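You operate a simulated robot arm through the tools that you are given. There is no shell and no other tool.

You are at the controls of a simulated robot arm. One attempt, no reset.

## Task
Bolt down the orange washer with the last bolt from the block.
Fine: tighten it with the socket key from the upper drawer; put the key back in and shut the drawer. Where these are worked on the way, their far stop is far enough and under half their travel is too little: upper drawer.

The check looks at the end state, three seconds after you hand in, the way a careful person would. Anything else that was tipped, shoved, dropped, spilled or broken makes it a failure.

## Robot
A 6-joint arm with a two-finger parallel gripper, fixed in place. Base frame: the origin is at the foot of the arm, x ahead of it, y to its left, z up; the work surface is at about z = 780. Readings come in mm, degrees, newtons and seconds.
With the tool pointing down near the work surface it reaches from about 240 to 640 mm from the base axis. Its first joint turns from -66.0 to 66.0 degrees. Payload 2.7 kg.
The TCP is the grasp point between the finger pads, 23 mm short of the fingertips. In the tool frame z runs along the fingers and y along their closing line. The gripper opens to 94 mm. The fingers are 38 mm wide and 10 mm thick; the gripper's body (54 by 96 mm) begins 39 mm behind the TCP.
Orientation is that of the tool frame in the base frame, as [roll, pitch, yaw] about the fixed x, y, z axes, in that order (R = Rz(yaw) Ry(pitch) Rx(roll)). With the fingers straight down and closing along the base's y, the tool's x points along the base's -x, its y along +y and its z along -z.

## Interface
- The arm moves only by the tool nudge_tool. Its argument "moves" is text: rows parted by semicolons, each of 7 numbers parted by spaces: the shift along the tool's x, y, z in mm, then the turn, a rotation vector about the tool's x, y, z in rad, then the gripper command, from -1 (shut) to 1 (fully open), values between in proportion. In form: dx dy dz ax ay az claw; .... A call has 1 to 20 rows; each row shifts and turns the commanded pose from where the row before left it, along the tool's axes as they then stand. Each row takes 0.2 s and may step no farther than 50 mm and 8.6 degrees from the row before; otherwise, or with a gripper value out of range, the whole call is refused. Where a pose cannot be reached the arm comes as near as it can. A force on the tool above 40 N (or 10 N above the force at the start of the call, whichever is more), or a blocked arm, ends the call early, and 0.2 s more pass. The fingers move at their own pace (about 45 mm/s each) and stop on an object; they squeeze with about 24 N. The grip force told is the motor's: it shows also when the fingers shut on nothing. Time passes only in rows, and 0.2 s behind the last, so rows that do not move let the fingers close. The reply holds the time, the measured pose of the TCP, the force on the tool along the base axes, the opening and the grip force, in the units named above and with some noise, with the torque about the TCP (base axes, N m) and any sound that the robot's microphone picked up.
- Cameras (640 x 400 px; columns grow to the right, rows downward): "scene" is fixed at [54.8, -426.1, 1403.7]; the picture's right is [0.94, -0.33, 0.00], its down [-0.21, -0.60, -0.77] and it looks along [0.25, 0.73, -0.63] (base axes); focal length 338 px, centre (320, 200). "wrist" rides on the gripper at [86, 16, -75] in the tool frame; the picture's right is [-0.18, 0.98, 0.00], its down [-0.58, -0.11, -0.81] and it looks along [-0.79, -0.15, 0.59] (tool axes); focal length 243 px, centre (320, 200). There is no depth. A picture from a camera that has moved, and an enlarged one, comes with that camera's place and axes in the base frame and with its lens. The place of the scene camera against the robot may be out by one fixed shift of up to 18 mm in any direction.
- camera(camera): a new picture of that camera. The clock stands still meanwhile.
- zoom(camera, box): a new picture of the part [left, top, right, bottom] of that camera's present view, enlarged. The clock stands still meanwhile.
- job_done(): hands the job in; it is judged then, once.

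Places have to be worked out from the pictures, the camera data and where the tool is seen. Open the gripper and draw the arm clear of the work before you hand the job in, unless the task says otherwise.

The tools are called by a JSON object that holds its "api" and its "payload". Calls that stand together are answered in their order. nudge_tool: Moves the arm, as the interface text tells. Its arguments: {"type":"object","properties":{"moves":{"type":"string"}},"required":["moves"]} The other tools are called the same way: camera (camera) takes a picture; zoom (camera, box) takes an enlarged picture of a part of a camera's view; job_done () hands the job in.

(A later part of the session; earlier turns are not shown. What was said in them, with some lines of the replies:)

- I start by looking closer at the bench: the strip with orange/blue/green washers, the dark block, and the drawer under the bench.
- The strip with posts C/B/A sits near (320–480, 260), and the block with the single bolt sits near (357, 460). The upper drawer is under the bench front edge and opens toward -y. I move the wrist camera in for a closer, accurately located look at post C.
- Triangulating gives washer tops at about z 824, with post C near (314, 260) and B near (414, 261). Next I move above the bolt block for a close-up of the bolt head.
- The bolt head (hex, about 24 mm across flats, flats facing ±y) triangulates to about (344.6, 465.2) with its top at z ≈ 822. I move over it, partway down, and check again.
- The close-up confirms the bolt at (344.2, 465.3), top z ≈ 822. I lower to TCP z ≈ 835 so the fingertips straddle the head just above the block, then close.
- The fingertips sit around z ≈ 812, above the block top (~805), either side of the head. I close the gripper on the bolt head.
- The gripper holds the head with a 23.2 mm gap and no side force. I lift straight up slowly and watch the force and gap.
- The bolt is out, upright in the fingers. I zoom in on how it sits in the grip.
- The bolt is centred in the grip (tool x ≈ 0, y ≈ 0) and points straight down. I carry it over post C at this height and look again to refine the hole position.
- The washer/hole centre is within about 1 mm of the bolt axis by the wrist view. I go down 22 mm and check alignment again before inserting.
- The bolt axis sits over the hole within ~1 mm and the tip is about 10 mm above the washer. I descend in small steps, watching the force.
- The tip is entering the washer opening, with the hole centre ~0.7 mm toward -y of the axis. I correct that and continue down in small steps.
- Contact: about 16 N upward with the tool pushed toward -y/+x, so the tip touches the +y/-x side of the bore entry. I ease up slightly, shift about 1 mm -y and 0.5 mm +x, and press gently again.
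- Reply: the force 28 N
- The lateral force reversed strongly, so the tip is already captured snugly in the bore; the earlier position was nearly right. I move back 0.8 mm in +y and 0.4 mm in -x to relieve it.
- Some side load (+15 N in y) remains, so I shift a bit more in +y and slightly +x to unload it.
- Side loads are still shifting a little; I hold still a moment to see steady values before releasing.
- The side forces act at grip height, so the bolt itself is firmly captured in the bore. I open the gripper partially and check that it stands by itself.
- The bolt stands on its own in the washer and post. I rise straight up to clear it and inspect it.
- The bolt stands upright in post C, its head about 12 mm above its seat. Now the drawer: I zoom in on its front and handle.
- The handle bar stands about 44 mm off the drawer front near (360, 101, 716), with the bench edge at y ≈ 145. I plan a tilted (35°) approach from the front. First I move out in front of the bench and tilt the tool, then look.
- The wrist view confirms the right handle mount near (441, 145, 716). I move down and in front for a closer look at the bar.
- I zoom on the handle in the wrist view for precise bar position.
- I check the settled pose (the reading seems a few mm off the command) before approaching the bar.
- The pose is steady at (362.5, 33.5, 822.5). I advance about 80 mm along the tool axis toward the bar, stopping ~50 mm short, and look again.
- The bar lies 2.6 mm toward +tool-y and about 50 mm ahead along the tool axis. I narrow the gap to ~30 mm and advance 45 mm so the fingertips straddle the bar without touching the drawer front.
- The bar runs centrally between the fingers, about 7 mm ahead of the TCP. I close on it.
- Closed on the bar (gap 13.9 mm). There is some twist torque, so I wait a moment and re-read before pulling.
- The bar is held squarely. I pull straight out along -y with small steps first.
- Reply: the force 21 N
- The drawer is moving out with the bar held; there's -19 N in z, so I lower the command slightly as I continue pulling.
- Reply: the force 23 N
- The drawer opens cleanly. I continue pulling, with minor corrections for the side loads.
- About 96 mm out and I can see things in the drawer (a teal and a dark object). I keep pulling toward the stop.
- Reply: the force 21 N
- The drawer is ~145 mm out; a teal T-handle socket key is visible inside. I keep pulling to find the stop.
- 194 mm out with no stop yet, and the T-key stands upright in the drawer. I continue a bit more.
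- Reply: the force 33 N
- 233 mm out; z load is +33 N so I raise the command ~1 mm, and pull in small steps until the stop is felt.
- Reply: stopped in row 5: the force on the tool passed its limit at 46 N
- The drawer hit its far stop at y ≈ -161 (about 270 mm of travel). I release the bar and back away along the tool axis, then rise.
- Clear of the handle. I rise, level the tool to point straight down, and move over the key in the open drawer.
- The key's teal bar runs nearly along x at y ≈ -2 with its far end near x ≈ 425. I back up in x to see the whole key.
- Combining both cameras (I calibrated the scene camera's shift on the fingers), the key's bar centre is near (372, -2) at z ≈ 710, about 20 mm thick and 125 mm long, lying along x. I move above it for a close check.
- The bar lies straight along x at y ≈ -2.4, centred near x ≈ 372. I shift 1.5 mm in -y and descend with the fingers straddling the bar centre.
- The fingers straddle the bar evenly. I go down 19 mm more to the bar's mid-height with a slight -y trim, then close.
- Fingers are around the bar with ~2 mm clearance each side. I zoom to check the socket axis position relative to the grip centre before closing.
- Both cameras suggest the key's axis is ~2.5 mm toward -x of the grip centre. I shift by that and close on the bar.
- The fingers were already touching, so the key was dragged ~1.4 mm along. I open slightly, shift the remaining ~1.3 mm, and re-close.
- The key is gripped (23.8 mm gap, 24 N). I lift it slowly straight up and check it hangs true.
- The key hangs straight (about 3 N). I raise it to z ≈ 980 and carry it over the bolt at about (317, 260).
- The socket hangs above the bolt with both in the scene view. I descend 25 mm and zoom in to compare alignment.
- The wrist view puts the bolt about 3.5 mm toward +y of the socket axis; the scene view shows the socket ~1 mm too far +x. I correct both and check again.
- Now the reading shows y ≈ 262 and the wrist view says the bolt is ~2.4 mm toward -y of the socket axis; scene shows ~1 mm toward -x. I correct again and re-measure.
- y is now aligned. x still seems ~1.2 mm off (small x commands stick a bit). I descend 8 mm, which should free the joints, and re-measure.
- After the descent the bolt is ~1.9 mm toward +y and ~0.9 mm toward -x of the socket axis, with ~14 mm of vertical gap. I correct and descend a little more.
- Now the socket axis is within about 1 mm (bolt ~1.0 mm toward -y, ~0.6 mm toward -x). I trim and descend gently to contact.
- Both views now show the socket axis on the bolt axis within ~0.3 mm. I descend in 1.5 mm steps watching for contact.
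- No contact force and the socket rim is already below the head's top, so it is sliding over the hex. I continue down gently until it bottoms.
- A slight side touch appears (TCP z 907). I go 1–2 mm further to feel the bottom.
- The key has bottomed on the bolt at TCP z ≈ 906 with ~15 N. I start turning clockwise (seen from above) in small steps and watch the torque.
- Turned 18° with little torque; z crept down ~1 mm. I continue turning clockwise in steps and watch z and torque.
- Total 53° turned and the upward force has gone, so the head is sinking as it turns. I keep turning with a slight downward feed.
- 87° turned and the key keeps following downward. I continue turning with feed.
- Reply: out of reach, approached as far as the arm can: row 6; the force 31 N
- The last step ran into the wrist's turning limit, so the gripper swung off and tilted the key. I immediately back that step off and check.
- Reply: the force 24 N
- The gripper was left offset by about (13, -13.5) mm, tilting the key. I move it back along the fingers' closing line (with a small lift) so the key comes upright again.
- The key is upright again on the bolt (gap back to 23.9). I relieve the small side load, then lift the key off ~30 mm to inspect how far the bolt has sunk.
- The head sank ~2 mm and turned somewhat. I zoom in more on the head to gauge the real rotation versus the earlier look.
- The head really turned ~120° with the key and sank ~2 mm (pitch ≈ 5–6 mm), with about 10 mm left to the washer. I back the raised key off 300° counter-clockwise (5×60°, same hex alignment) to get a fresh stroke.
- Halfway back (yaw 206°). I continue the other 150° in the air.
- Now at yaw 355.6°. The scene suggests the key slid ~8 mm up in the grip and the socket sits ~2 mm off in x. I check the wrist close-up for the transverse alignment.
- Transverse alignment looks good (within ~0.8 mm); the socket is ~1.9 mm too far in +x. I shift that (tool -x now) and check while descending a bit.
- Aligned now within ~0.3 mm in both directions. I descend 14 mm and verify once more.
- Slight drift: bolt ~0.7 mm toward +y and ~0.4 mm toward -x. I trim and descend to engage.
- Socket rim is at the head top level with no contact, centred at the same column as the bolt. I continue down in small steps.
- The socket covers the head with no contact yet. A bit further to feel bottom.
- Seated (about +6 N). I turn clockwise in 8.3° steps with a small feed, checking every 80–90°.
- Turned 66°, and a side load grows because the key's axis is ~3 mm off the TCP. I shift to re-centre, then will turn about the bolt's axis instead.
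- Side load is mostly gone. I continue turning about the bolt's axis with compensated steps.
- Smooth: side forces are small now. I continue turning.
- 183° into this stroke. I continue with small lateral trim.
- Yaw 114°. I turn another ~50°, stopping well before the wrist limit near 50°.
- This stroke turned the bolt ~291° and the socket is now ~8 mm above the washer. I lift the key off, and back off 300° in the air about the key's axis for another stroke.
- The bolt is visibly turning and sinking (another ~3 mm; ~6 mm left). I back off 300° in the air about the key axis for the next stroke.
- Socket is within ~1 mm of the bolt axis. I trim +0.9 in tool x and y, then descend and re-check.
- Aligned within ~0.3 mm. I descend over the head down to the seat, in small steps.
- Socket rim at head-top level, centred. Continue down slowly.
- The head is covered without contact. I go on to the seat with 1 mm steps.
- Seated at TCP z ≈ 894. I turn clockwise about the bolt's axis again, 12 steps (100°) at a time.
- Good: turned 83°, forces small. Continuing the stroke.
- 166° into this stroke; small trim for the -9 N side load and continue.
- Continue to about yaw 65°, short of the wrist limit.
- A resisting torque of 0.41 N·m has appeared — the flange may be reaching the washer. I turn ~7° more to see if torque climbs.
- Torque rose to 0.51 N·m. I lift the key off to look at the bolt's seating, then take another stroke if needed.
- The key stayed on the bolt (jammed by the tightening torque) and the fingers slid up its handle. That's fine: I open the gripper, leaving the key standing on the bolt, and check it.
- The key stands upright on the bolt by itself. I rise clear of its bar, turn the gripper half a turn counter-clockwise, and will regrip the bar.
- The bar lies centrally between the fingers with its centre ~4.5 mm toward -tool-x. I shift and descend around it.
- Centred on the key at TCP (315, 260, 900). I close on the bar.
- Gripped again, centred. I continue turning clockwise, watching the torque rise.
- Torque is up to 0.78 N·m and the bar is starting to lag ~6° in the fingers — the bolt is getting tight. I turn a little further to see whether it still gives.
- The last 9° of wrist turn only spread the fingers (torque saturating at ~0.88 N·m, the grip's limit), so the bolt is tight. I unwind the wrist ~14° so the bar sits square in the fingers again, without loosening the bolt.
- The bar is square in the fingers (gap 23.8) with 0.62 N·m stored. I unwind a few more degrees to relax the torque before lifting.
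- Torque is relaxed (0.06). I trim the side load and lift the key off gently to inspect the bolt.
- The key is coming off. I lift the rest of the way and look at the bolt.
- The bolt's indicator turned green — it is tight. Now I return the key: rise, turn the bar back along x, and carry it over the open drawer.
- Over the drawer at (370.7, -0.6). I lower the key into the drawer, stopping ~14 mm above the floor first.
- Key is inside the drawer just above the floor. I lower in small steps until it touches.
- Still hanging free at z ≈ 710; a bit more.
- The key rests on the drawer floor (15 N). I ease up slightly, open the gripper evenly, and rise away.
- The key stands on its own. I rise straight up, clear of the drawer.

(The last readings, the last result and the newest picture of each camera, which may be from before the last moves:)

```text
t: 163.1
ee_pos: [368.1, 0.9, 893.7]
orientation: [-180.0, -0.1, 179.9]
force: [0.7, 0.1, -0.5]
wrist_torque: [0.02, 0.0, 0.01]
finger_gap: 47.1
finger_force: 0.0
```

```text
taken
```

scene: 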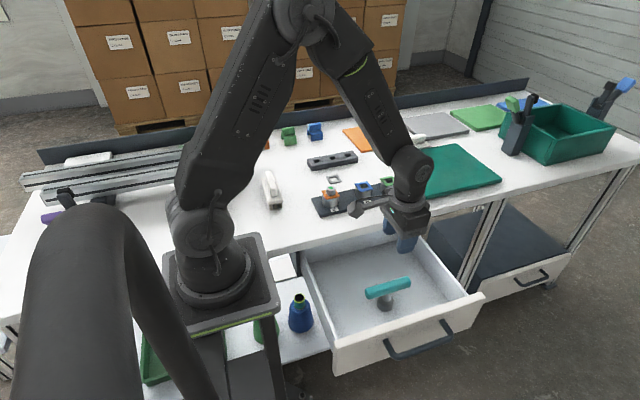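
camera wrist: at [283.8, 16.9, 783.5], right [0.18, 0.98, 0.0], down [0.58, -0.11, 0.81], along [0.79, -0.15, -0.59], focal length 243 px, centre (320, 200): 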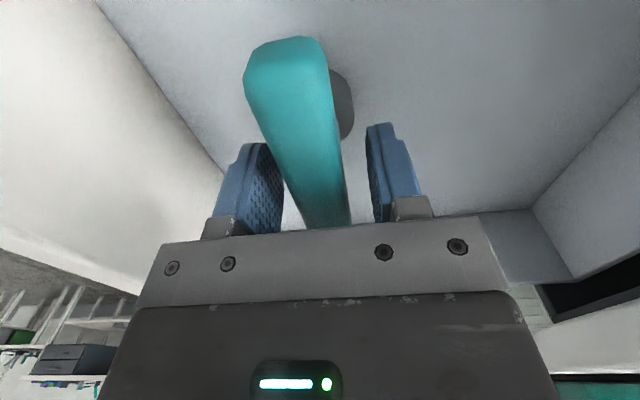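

The key is back in the drawer, standing as found. Now I go back to the front of the drawer, tilt the tool 35° again and set the gap to 30 mm for the handle.

{"api": "nudge_tool", "payload": {"moves": "0.8 -36 -1 0 0 0 0; 0.8 -36 -1 0 0 0 0; 0.8 -36 -1 0 0 0 0; 0.8 -36 -1 0 0 0 0; 0.8 -36 -1 0 0 0 0; 0.8 -36 -1 0 0 0 -0.2; 0 0 0 -0.1222 0 0 -0.36; 0 0 0 -0.1222 0 0 -0.36; 0 0 0 -0.1222 0 0 -0.36; 0 0 0 -0.1222 0 0 -0.36; 0 0 0 -0.1222 0 0 -0.36; 0 -21 30 0 0 0 -0.36; 0 -21 30 0 0 0 -0.36; 0 -21 30 0 0 0 -0.36; 0 0 0 0 0 0 -0.36; 0 0 0 0 0 0 -0.36"}}

{"api": "camera", "payload": {"camera": "wrist"}}

{"api": "camera", "payload": {"camera": "scene"}}

```text
t: 166.5
ee_pos: [363.4, -216.0, 789.6]
orientation: [144.9, 0.0, 180.0]
force: [-0.6, -0.3, 0.2]
wrist_torque: [0.02, -0.01, -0.01]
finger_gap: 30.1
finger_force: 0.0
```

```text
taken
camera wrist: at [277.4, -243.8, 860.3], right [0.18, 0.81, 0.56], down [0.58, -0.55, 0.6], along [0.79, 0.22, -0.57], focal length 243 px, centre (320, 200)
```

wrist: 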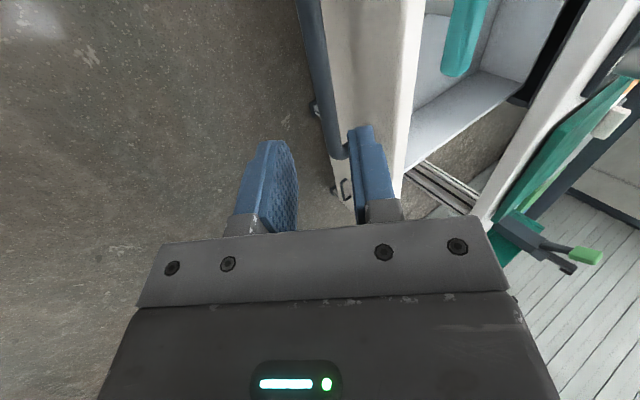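

```text
taken
```

scene: 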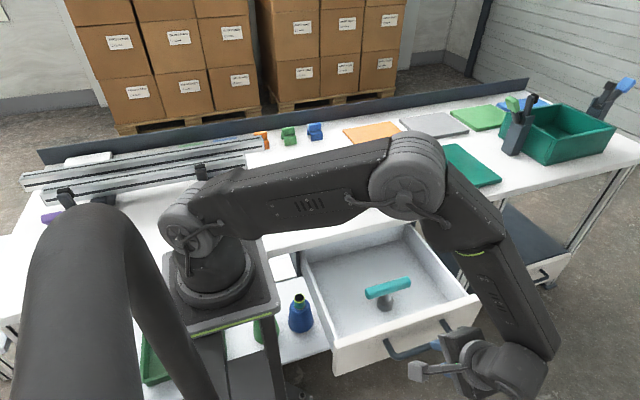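

The handle looks just as when I left it. I advance 60 mm along the tool axis, then re-check the bar between the fingers.

{"api": "nudge_tool", "payload": {"moves": "0 1.5 20 0 0 0 -0.36; 0 0 20 0 0 0 -0.36; 0 0 20 0 0 0 -0.36; 0 0 0 0 0 0 -0.36; 0 0 0 0 0 0 -0.36"}}

{"api": "zoom", "payload": {"camera": "wrist", "box": [220, 0, 420, 240]}}

```text
t: 167.7
ee_pos: [366.4, -179.2, 741.2]
orientation: [145.0, 0.0, -180.0]
force: [-0.2, -0.3, 0.7]
wrist_torque: [0.02, 0.01, 0.02]
finger_gap: 30.1
finger_force: 0.1
```

```text
1.67 times, centred on (320, 120) of wrist
camera zoom: at [279.5, -207.5, 811.5], right [0.18, 0.81, 0.56], down [0.58, -0.55, 0.6], along [0.79, 0.22, -0.57], focal length 404 px, centre (320, 333)
```

zoom: 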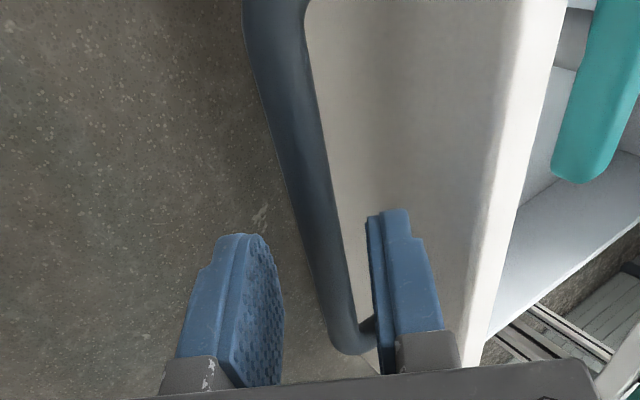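

The bar runs centrally between the fingers about 30 mm ahead. I advance 29 mm and close on it.

{"api": "nudge_tool", "payload": {"moves": "0 0.5 10 0 0 0 -0.36; 0 0 10 0 0 0 -0.36; 0 0 8 0 0 0 -0.36; 0 0 0 0 0 0 -0.36; 0 0 0 0 0 0 -1; 0 0 0 0 0 0 -1; 0 0 0 0 0 0 -1; 0 0 0 0 0 0 -1"}}

{"api": "zoom", "payload": {"camera": "scene", "box": [320, 240, 500, 370]}}

```text
t: 169.5
ee_pos: [365.6, -162.5, 719.6]
orientation: [144.9, -0.1, 179.8]
force: [2.2, 13.2, 16.2]
wrist_torque: [0.23, 1.55, -1.0]
finger_gap: 13.9
finger_force: 45.6
```

```text
3.08 times, centred on (410, 305) of scene
camera zoom: at [54.8, -425.7, 1403.8], right [0.94, -0.33, 0.0], down [-0.21, -0.6, -0.77], along [0.25, 0.73, -0.63], focal length 1040 px, centre (43, -123)
```

zoom: 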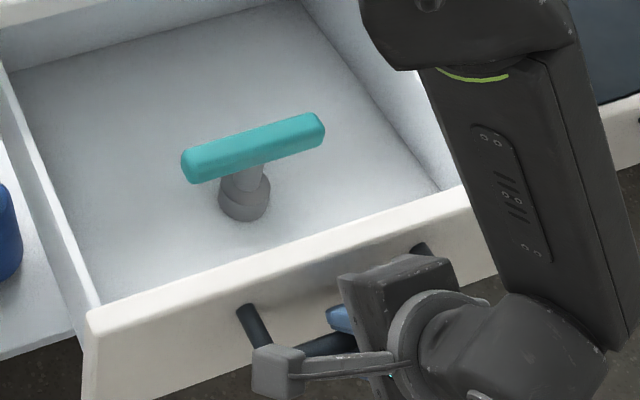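

The bar is gripped. I push the drawer in gently along +y, keeping speed low so the key stays standing.

{"api": "nudge_tool", "payload": {"moves": "0 1.6 1.15 0 0 0 -1; 0 3.3 2.3 0 0 0 -1; 0 4.9 3.45 0 0 0 -1; 0 6.55 4.6 0 0 0 -1; 0 6.55 4.6 0 0 0 -1; 0 6.55 4.6 0 0 0 -1; 0 6.55 4.6 0 0 0 -1; 0 0 0 0 0 0 -1"}}

{"api": "camera", "payload": {"camera": "scene"}}

```text
t: 171.3
ee_pos: [365.8, -120.4, 718.3]
orientation: [145.1, 0.0, 179.9]
force: [22.6, -0.2, -4.0]
wrist_torque: [0.0, 1.03, -1.38]
finger_gap: 14.3
finger_force: 44.8
```

```text
taken
```

scene: 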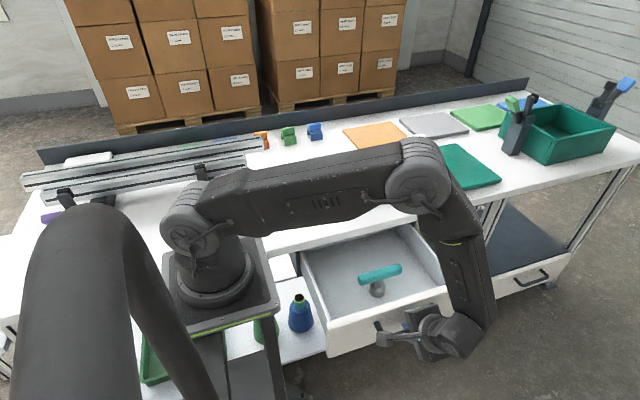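

The drawer is sliding in and the key stays upright. I continue, trimming the +x side load.

{"api": "nudge_tool", "payload": {"moves": "-0.6 3.3 2.3 0 0 0 -1; 0 6.55 4.6 0 0 0 -1; 0 6.55 4.6 0 0 0 -1; 0 6.55 4.6 0 0 0 -1; 0 6.55 4.6 0 0 0 -1; 0 6.55 4.6 0 0 0 -1; 0 6.55 4.6 0 0 0 -1; 0 0 0 0 0 0 -1"}}

{"api": "camera", "payload": {"camera": "scene"}}

```text
t: 173.1
ee_pos: [366.9, -67.6, 719.3]
orientation: [145.2, 0.1, 179.8]
force: [13.3, 0.2, 27.5]
wrist_torque: [0.22, 1.68, -0.85]
finger_gap: 13.9
finger_force: 44.8
```

```text
taken
```

scene: 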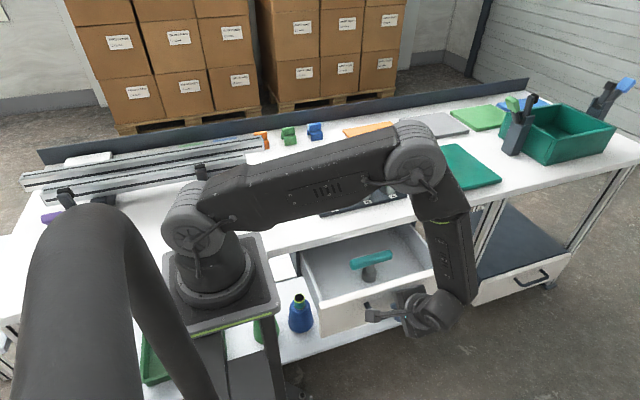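

z load is +27 N, so I raise the command ~1 mm and keep pushing in.

{"api": "nudge_tool", "payload": {"moves": "-0.3 3.9 1.5 0 0 0 -1; 0 6.55 4.6 0 0 0 -1; 0 6.55 4.6 0 0 0 -1; 0 6.55 4.6 0 0 0 -1; 0 6.55 4.6 0 0 0 -1; 0 6.55 4.6 0 0 0 -1; 0 6.55 4.6 0 0 0 -1; 0 0 0 0 0 0 -1"}}

{"api": "camera", "payload": {"camera": "scene"}}

```text
t: 174.9
ee_pos: [366.7, -15.8, 718.0]
orientation: [144.8, -0.1, -180.0]
force: [3.5, -0.1, 37.4]
wrist_torque: [0.24, 1.4, -1.23]
finger_gap: 13.8
finger_force: 44.8
```

```text
taken
```

scene: 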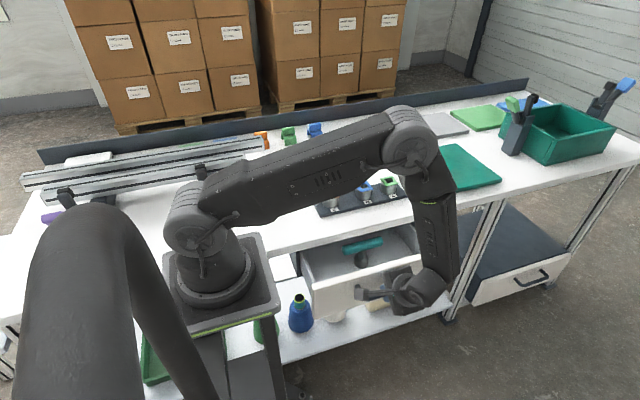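

z load has grown to 37 N; I raise the command by ~1.8 mm first, then read.

{"api": "nudge_tool", "payload": {"moves": "0 1.0 -1.45 0 0 0 -1; 0 0 0 0 0 0 -1"}}

```text
t: 175.5
ee_pos: [366.5, -16.7, 716.7]
orientation: [145.2, -0.2, 179.8]
force: [15.8, 1.0, 0.4]
wrist_torque: [0.12, 1.82, -0.75]
finger_gap: 13.8
finger_force: 45.0
```

Load relieved. I continue pushing the drawer in.

{"api": "nudge_tool", "payload": {"moves": "-0.3 3.3 2.3 0 0 0 -1; 0 6.6 4.5 0 0 0 -1; 0 6.6 4.5 0 0 0 -1; 0 6.6 4.5 0 0 0 -1; 0 6.6 4.5 0 0 0 -1; 0 6.6 4.5 0 0 0 -1; 0 0 0 0 0 0 -1"}}

{"api": "camera", "payload": {"camera": "scene"}}

```text
t: 177.1
ee_pos: [365.4, 29.5, 717.9]
orientation: [145.0, -0.1, 179.9]
force: [5.8, -0.5, -32.6]
wrist_torque: [-0.09, 1.16, -1.1]
finger_gap: 13.8
finger_force: 45.0
```

```text
taken
```

scene: 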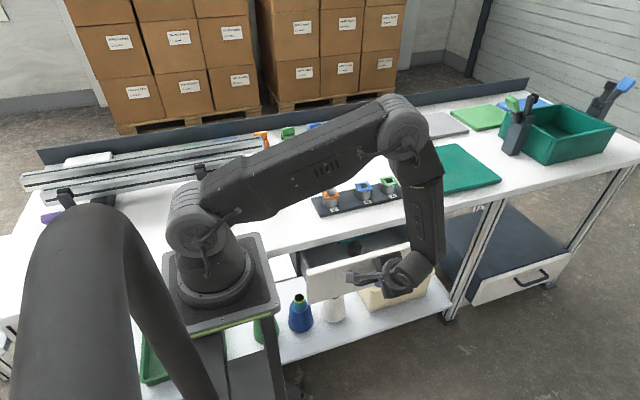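

Now -33 N in z; I lower the command ~1.2 mm and continue.

{"api": "nudge_tool", "payload": {"moves": "0 -0.7 1.0 0 0 0 -1; 0 0 0 0 0 0 -1; 0 4.9 3.45 0 0 0 -1; 0 6.55 4.6 0 0 0 -1; 0 6.55 4.6 0 0 0 -1; 0 6.55 4.6 0 0 0 -1; 0 0 0 0 0 0 -1"}}

```text
t: 178.7
ee_pos: [365.7, 58.3, 719.7]
orientation: [145.1, -0.2, -180.0]
force: [-6.4, -1.4, -23.7]
wrist_torque: [-0.12, 0.34, -1.6]
finger_gap: 14.0
finger_force: 45.2
```

{"api": "nudge_tool", "payload": {"moves": "0 -0.6 0.9 0 0 0 -1; 0 4.9 3.45 0 0 0 -1; 0 6.55 4.6 0 0 0 -1; 0 6.55 4.6 0 0 0 -1; 0 6.55 4.6 0 0 0 -1; 0 0 0 0 0 0 -1"}}

{"api": "camera", "payload": {"camera": "scene"}}

```text
t: 180.1
ee_pos: [367.4, 88.6, 717.9]
orientation: [145.1, -0.2, -180.0]
force: [-11.2, 0.9, -5.2]
wrist_torque: [0.11, 1.97, -0.56]
finger_gap: 13.8
finger_force: 45.1
```

```text
taken
```

scene: 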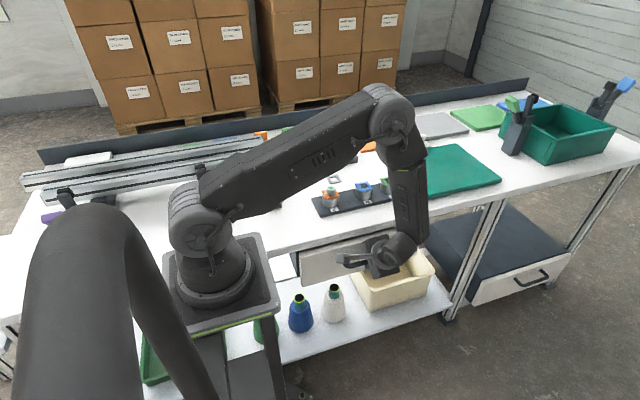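

Almost closed (about 18 mm to go). I push with smaller steps until it meets the closed stop.

{"api": "nudge_tool", "payload": {"moves": "0 3.3 2.3 0 0 0 -1; 0 3.3 2.3 0 0 0 -1; 0 2.5 1.7 0 0 0 -1; 0 2.5 1.7 0 0 0 -1; 0 2.5 1.7 0 0 0 -1; 0 0 0 0 0 0 -1"}}

{"api": "zoom", "payload": {"camera": "scene", "box": [280, 200, 460, 310]}}

```text
t: 181.5
ee_pos: [366.3, 104.4, 718.6]
orientation: [145.1, 0.0, 179.8]
force: [-5.1, 3.8, -7.3]
wrist_torque: [-0.03, 0.36, -1.64]
finger_gap: 13.7
finger_force: 44.7
```

```text
3.56 times, centred on (370, 255) of scene
camera zoom: at [54.8, -426.0, 1403.8], right [0.94, -0.33, 0.0], down [-0.21, -0.6, -0.77], along [0.25, 0.73, -0.63], focal length 1202 px, centre (142, 4)
```

zoom: 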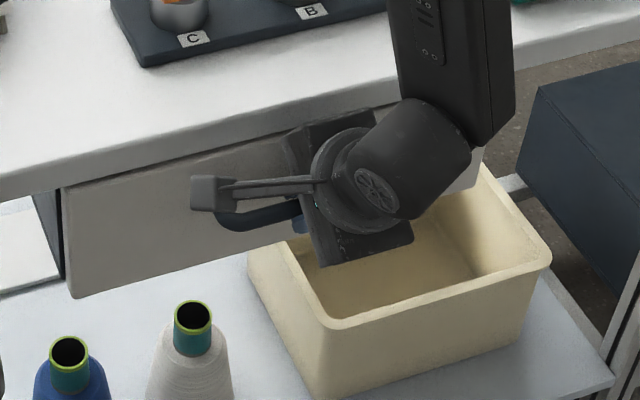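

{"api": "nudge_tool", "payload": {"moves": "0 1.65 1.15 0 0 0 -1; 0 1.65 1.15 0 0 0 -1; 0 1.65 1.15 0 0 0 -1; 0 0 0 0 0 0 -1"}}

```text
t: 182.4
ee_pos: [366.2, 106.4, 719.5]
orientation: [145.4, -0.2, 179.8]
force: [-0.9, -7.1, 5.4]
wrist_torque: [-0.07, 0.48, -0.33]
finger_gap: 14.1
finger_force: 44.5
stopped in row 4: the force on the tool passed its limit at 42 N (the readings are from after the stop); the commanded pose is now the measured one
```

The drawer hit its closed stop (42 N at y ≈ 106, where it started). I release the bar and back out along the tool axis.

{"api": "nudge_tool", "payload": {"moves": "0 0 0 0 0 0 -0.6; 0 0 0 0 0 0 -0.36; 0 0 0 0 0 0 -0.36; 0 0 0 0 0 0 -0.36; 0 0 -10 0 0 0 -0.36; 0 0 -20 0 0 0 -0.36; 0 0 -25 0 0 0 -0.36; 0 0 -25 0 0 0 -0.36; 0 0 0 0 0 0 -0.36"}}

{"api": "camera", "payload": {"camera": "wrist"}}

{"api": "zoom", "payload": {"camera": "scene", "box": [280, 200, 460, 310]}}

```text
t: 184.4
ee_pos: [363.8, 62.8, 786.6]
orientation: [145.4, -0.1, 179.9]
force: [0.6, 1.4, -0.9]
wrist_torque: [0.0, 0.0, -0.02]
finger_gap: 30.0
finger_force: 0.0
```

```text
taken
camera wrist: at [277.9, 33.3, 857.5], right [0.19, 0.81, 0.56], down [0.58, -0.55, 0.6], along [0.79, 0.21, -0.57], focal length 243 px, centre (320, 200)
```

wrist: 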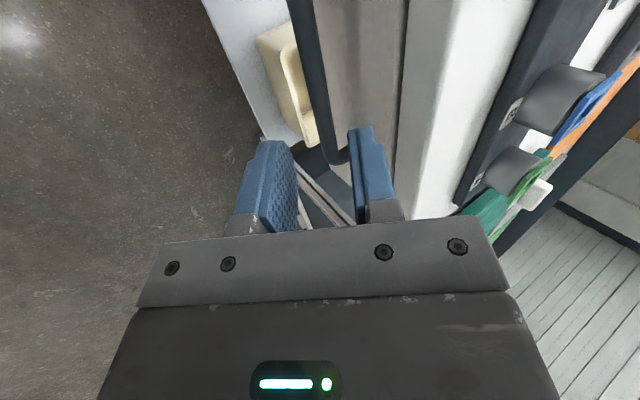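

```text
3.56 times, centred on (370, 255) of scene
camera zoom: at [54.8, -426.1, 1403.7], right [0.94, -0.33, 0.0], down [-0.21, -0.6, -0.77], along [0.25, 0.73, -0.63], focal length 1202 px, centre (142, 4)
```

zoom: 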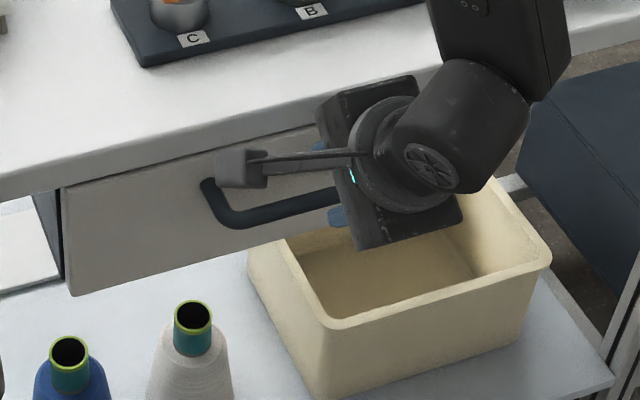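

The drawer is closed flush, matching the starting picture. I rise, level the tool, open the gripper and move clear for a final check of the bolt.

{"api": "nudge_tool", "payload": {"moves": "0 20 -34.8 0 0 0 -0.2; 0 20 -34.8 0 0 0 0; 0 20 -34.8 0 0 0 0.3; 0 0 0 0.1208 0 0 0.6; 0 0 0 0.1208 0 0 1; 0 0 0 0.1208 0 0 1; 0 0 0 0.1208 0 0 1; 0 0 0 0.1208 0 0 1; 0 0 -40 0 0 0 1; 0 0 -40 0 0 0 1; 0 0 -40 0 0 0 1; 0 0 -30 0 0 0 1; 0 0 0 0 0 0 1; 0 0 0 0 0 0 1"}}

{"api": "camera", "payload": {"camera": "scene"}}

{"api": "zoom", "payload": {"camera": "scene", "box": [280, 140, 420, 290]}}

{"api": "zoom", "payload": {"camera": "scene", "box": [318, 178, 342, 200]}}

```text
t: 187.4
ee_pos: [366.2, 51.4, 1054.5]
orientation: [-180.0, -0.1, 179.9]
force: [0.3, 0.3, -0.8]
wrist_torque: [-0.04, -0.01, 0.0]
finger_gap: 93.8
finger_force: 0.1
```

```text
taken
```

scene: 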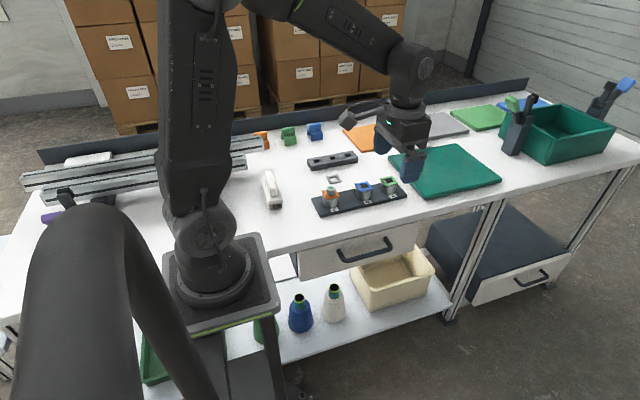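

```text
2.67 times, centred on (350, 215) of scene
camera zoom: at [54.8, -426.1, 1403.7], right [0.94, -0.33, 0.0], down [-0.21, -0.6, -0.77], along [0.25, 0.73, -0.63], focal length 901 px, centre (240, 160)
```

zoom: 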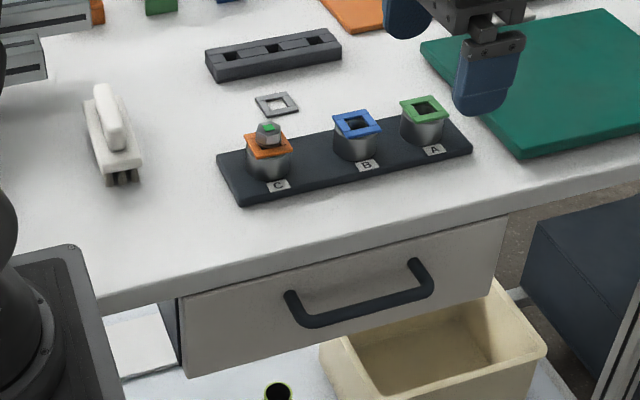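

```text
16.00 times, centred on (330, 189) of scene
camera zoom: at [54.8, -426.1, 1403.7], right [0.94, -0.33, 0.0], down [-0.21, -0.6, -0.77], along [0.25, 0.73, -0.63], focal length 5407 px, centre (160, 376)
```

zoom: 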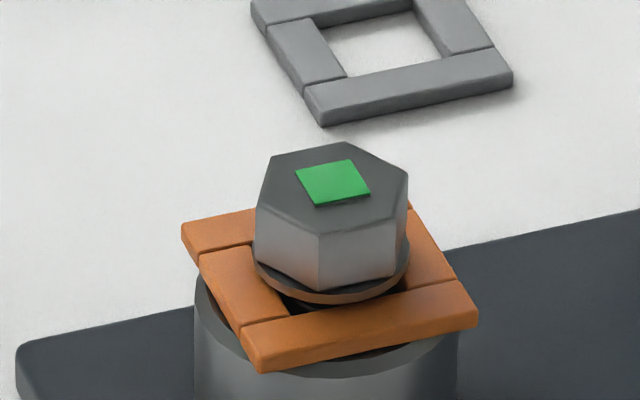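

Bolt indicator is green, key away, drawer shut. I take the same drawer view as at the start to compare closure exactly.

{"api": "zoom", "payload": {"camera": "scene", "box": [285, 210, 425, 290]}}

{"api": "zoom", "payload": {"camera": "scene", "box": [330, 225, 400, 270]}}

```text
4.57 times, centred on (355, 250) of scene
camera zoom: at [54.8, -426.1, 1403.7], right [0.94, -0.33, 0.0], down [-0.21, -0.6, -0.77], along [0.25, 0.73, -0.63], focal length 1545 px, centre (160, -29)
```

zoom: 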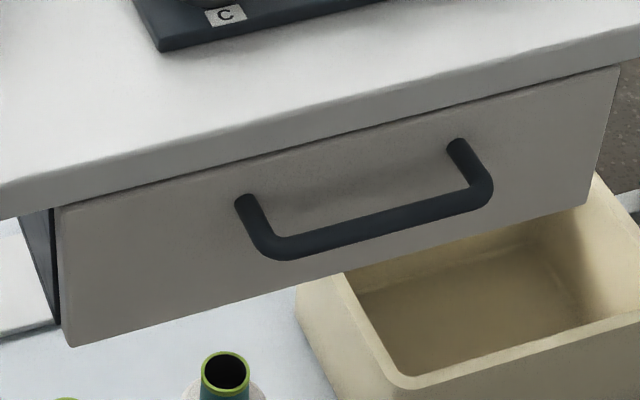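

```text
8.89 times, centred on (365, 248) of scene
camera zoom: at [54.8, -426.1, 1403.7], right [0.94, -0.33, 0.0], down [-0.21, -0.6, -0.77], along [0.25, 0.73, -0.63], focal length 3004 px, centre (-80, -222)
```

zoom: 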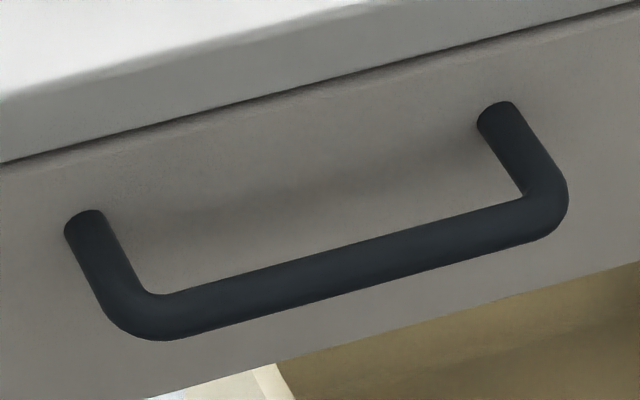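

The drawer matches its starting picture pixel for pixel. The bolt holds the orange washer with its indicator green, the key is back in the drawer, and the gripper is open with the arm clear. I hand the job in.

{"api": "job_done", "payload": {}}

```text
The job is handed in.
```

The orange washer is bolted down on post C with the last bolt from the block, and I've handed the job in. No check result has come back yet.

- **Bolt:** I tightened it with the socket key until the bolt barely turned any further, at about 0.88 N·m, close to the most the gripper can apply. The indicator on the bolt head turned green and was still green in the final picture.
- **Key slip:** During the first stroke the wrist reached its turning limit and the key tilted in the gripper. I set it upright and carried on; nothing fell.
- **Drawer:** I pulled the upper drawer out to its far stop. After the tightening, the key went back in standing up as I had found it. I pushed the drawer in until it met its closed stop, and the final view looks the same as the one from the start.
- **Everything else:** Nothing else looks moved in the final pictures. The gripper is open and the arm is clear of the bench.
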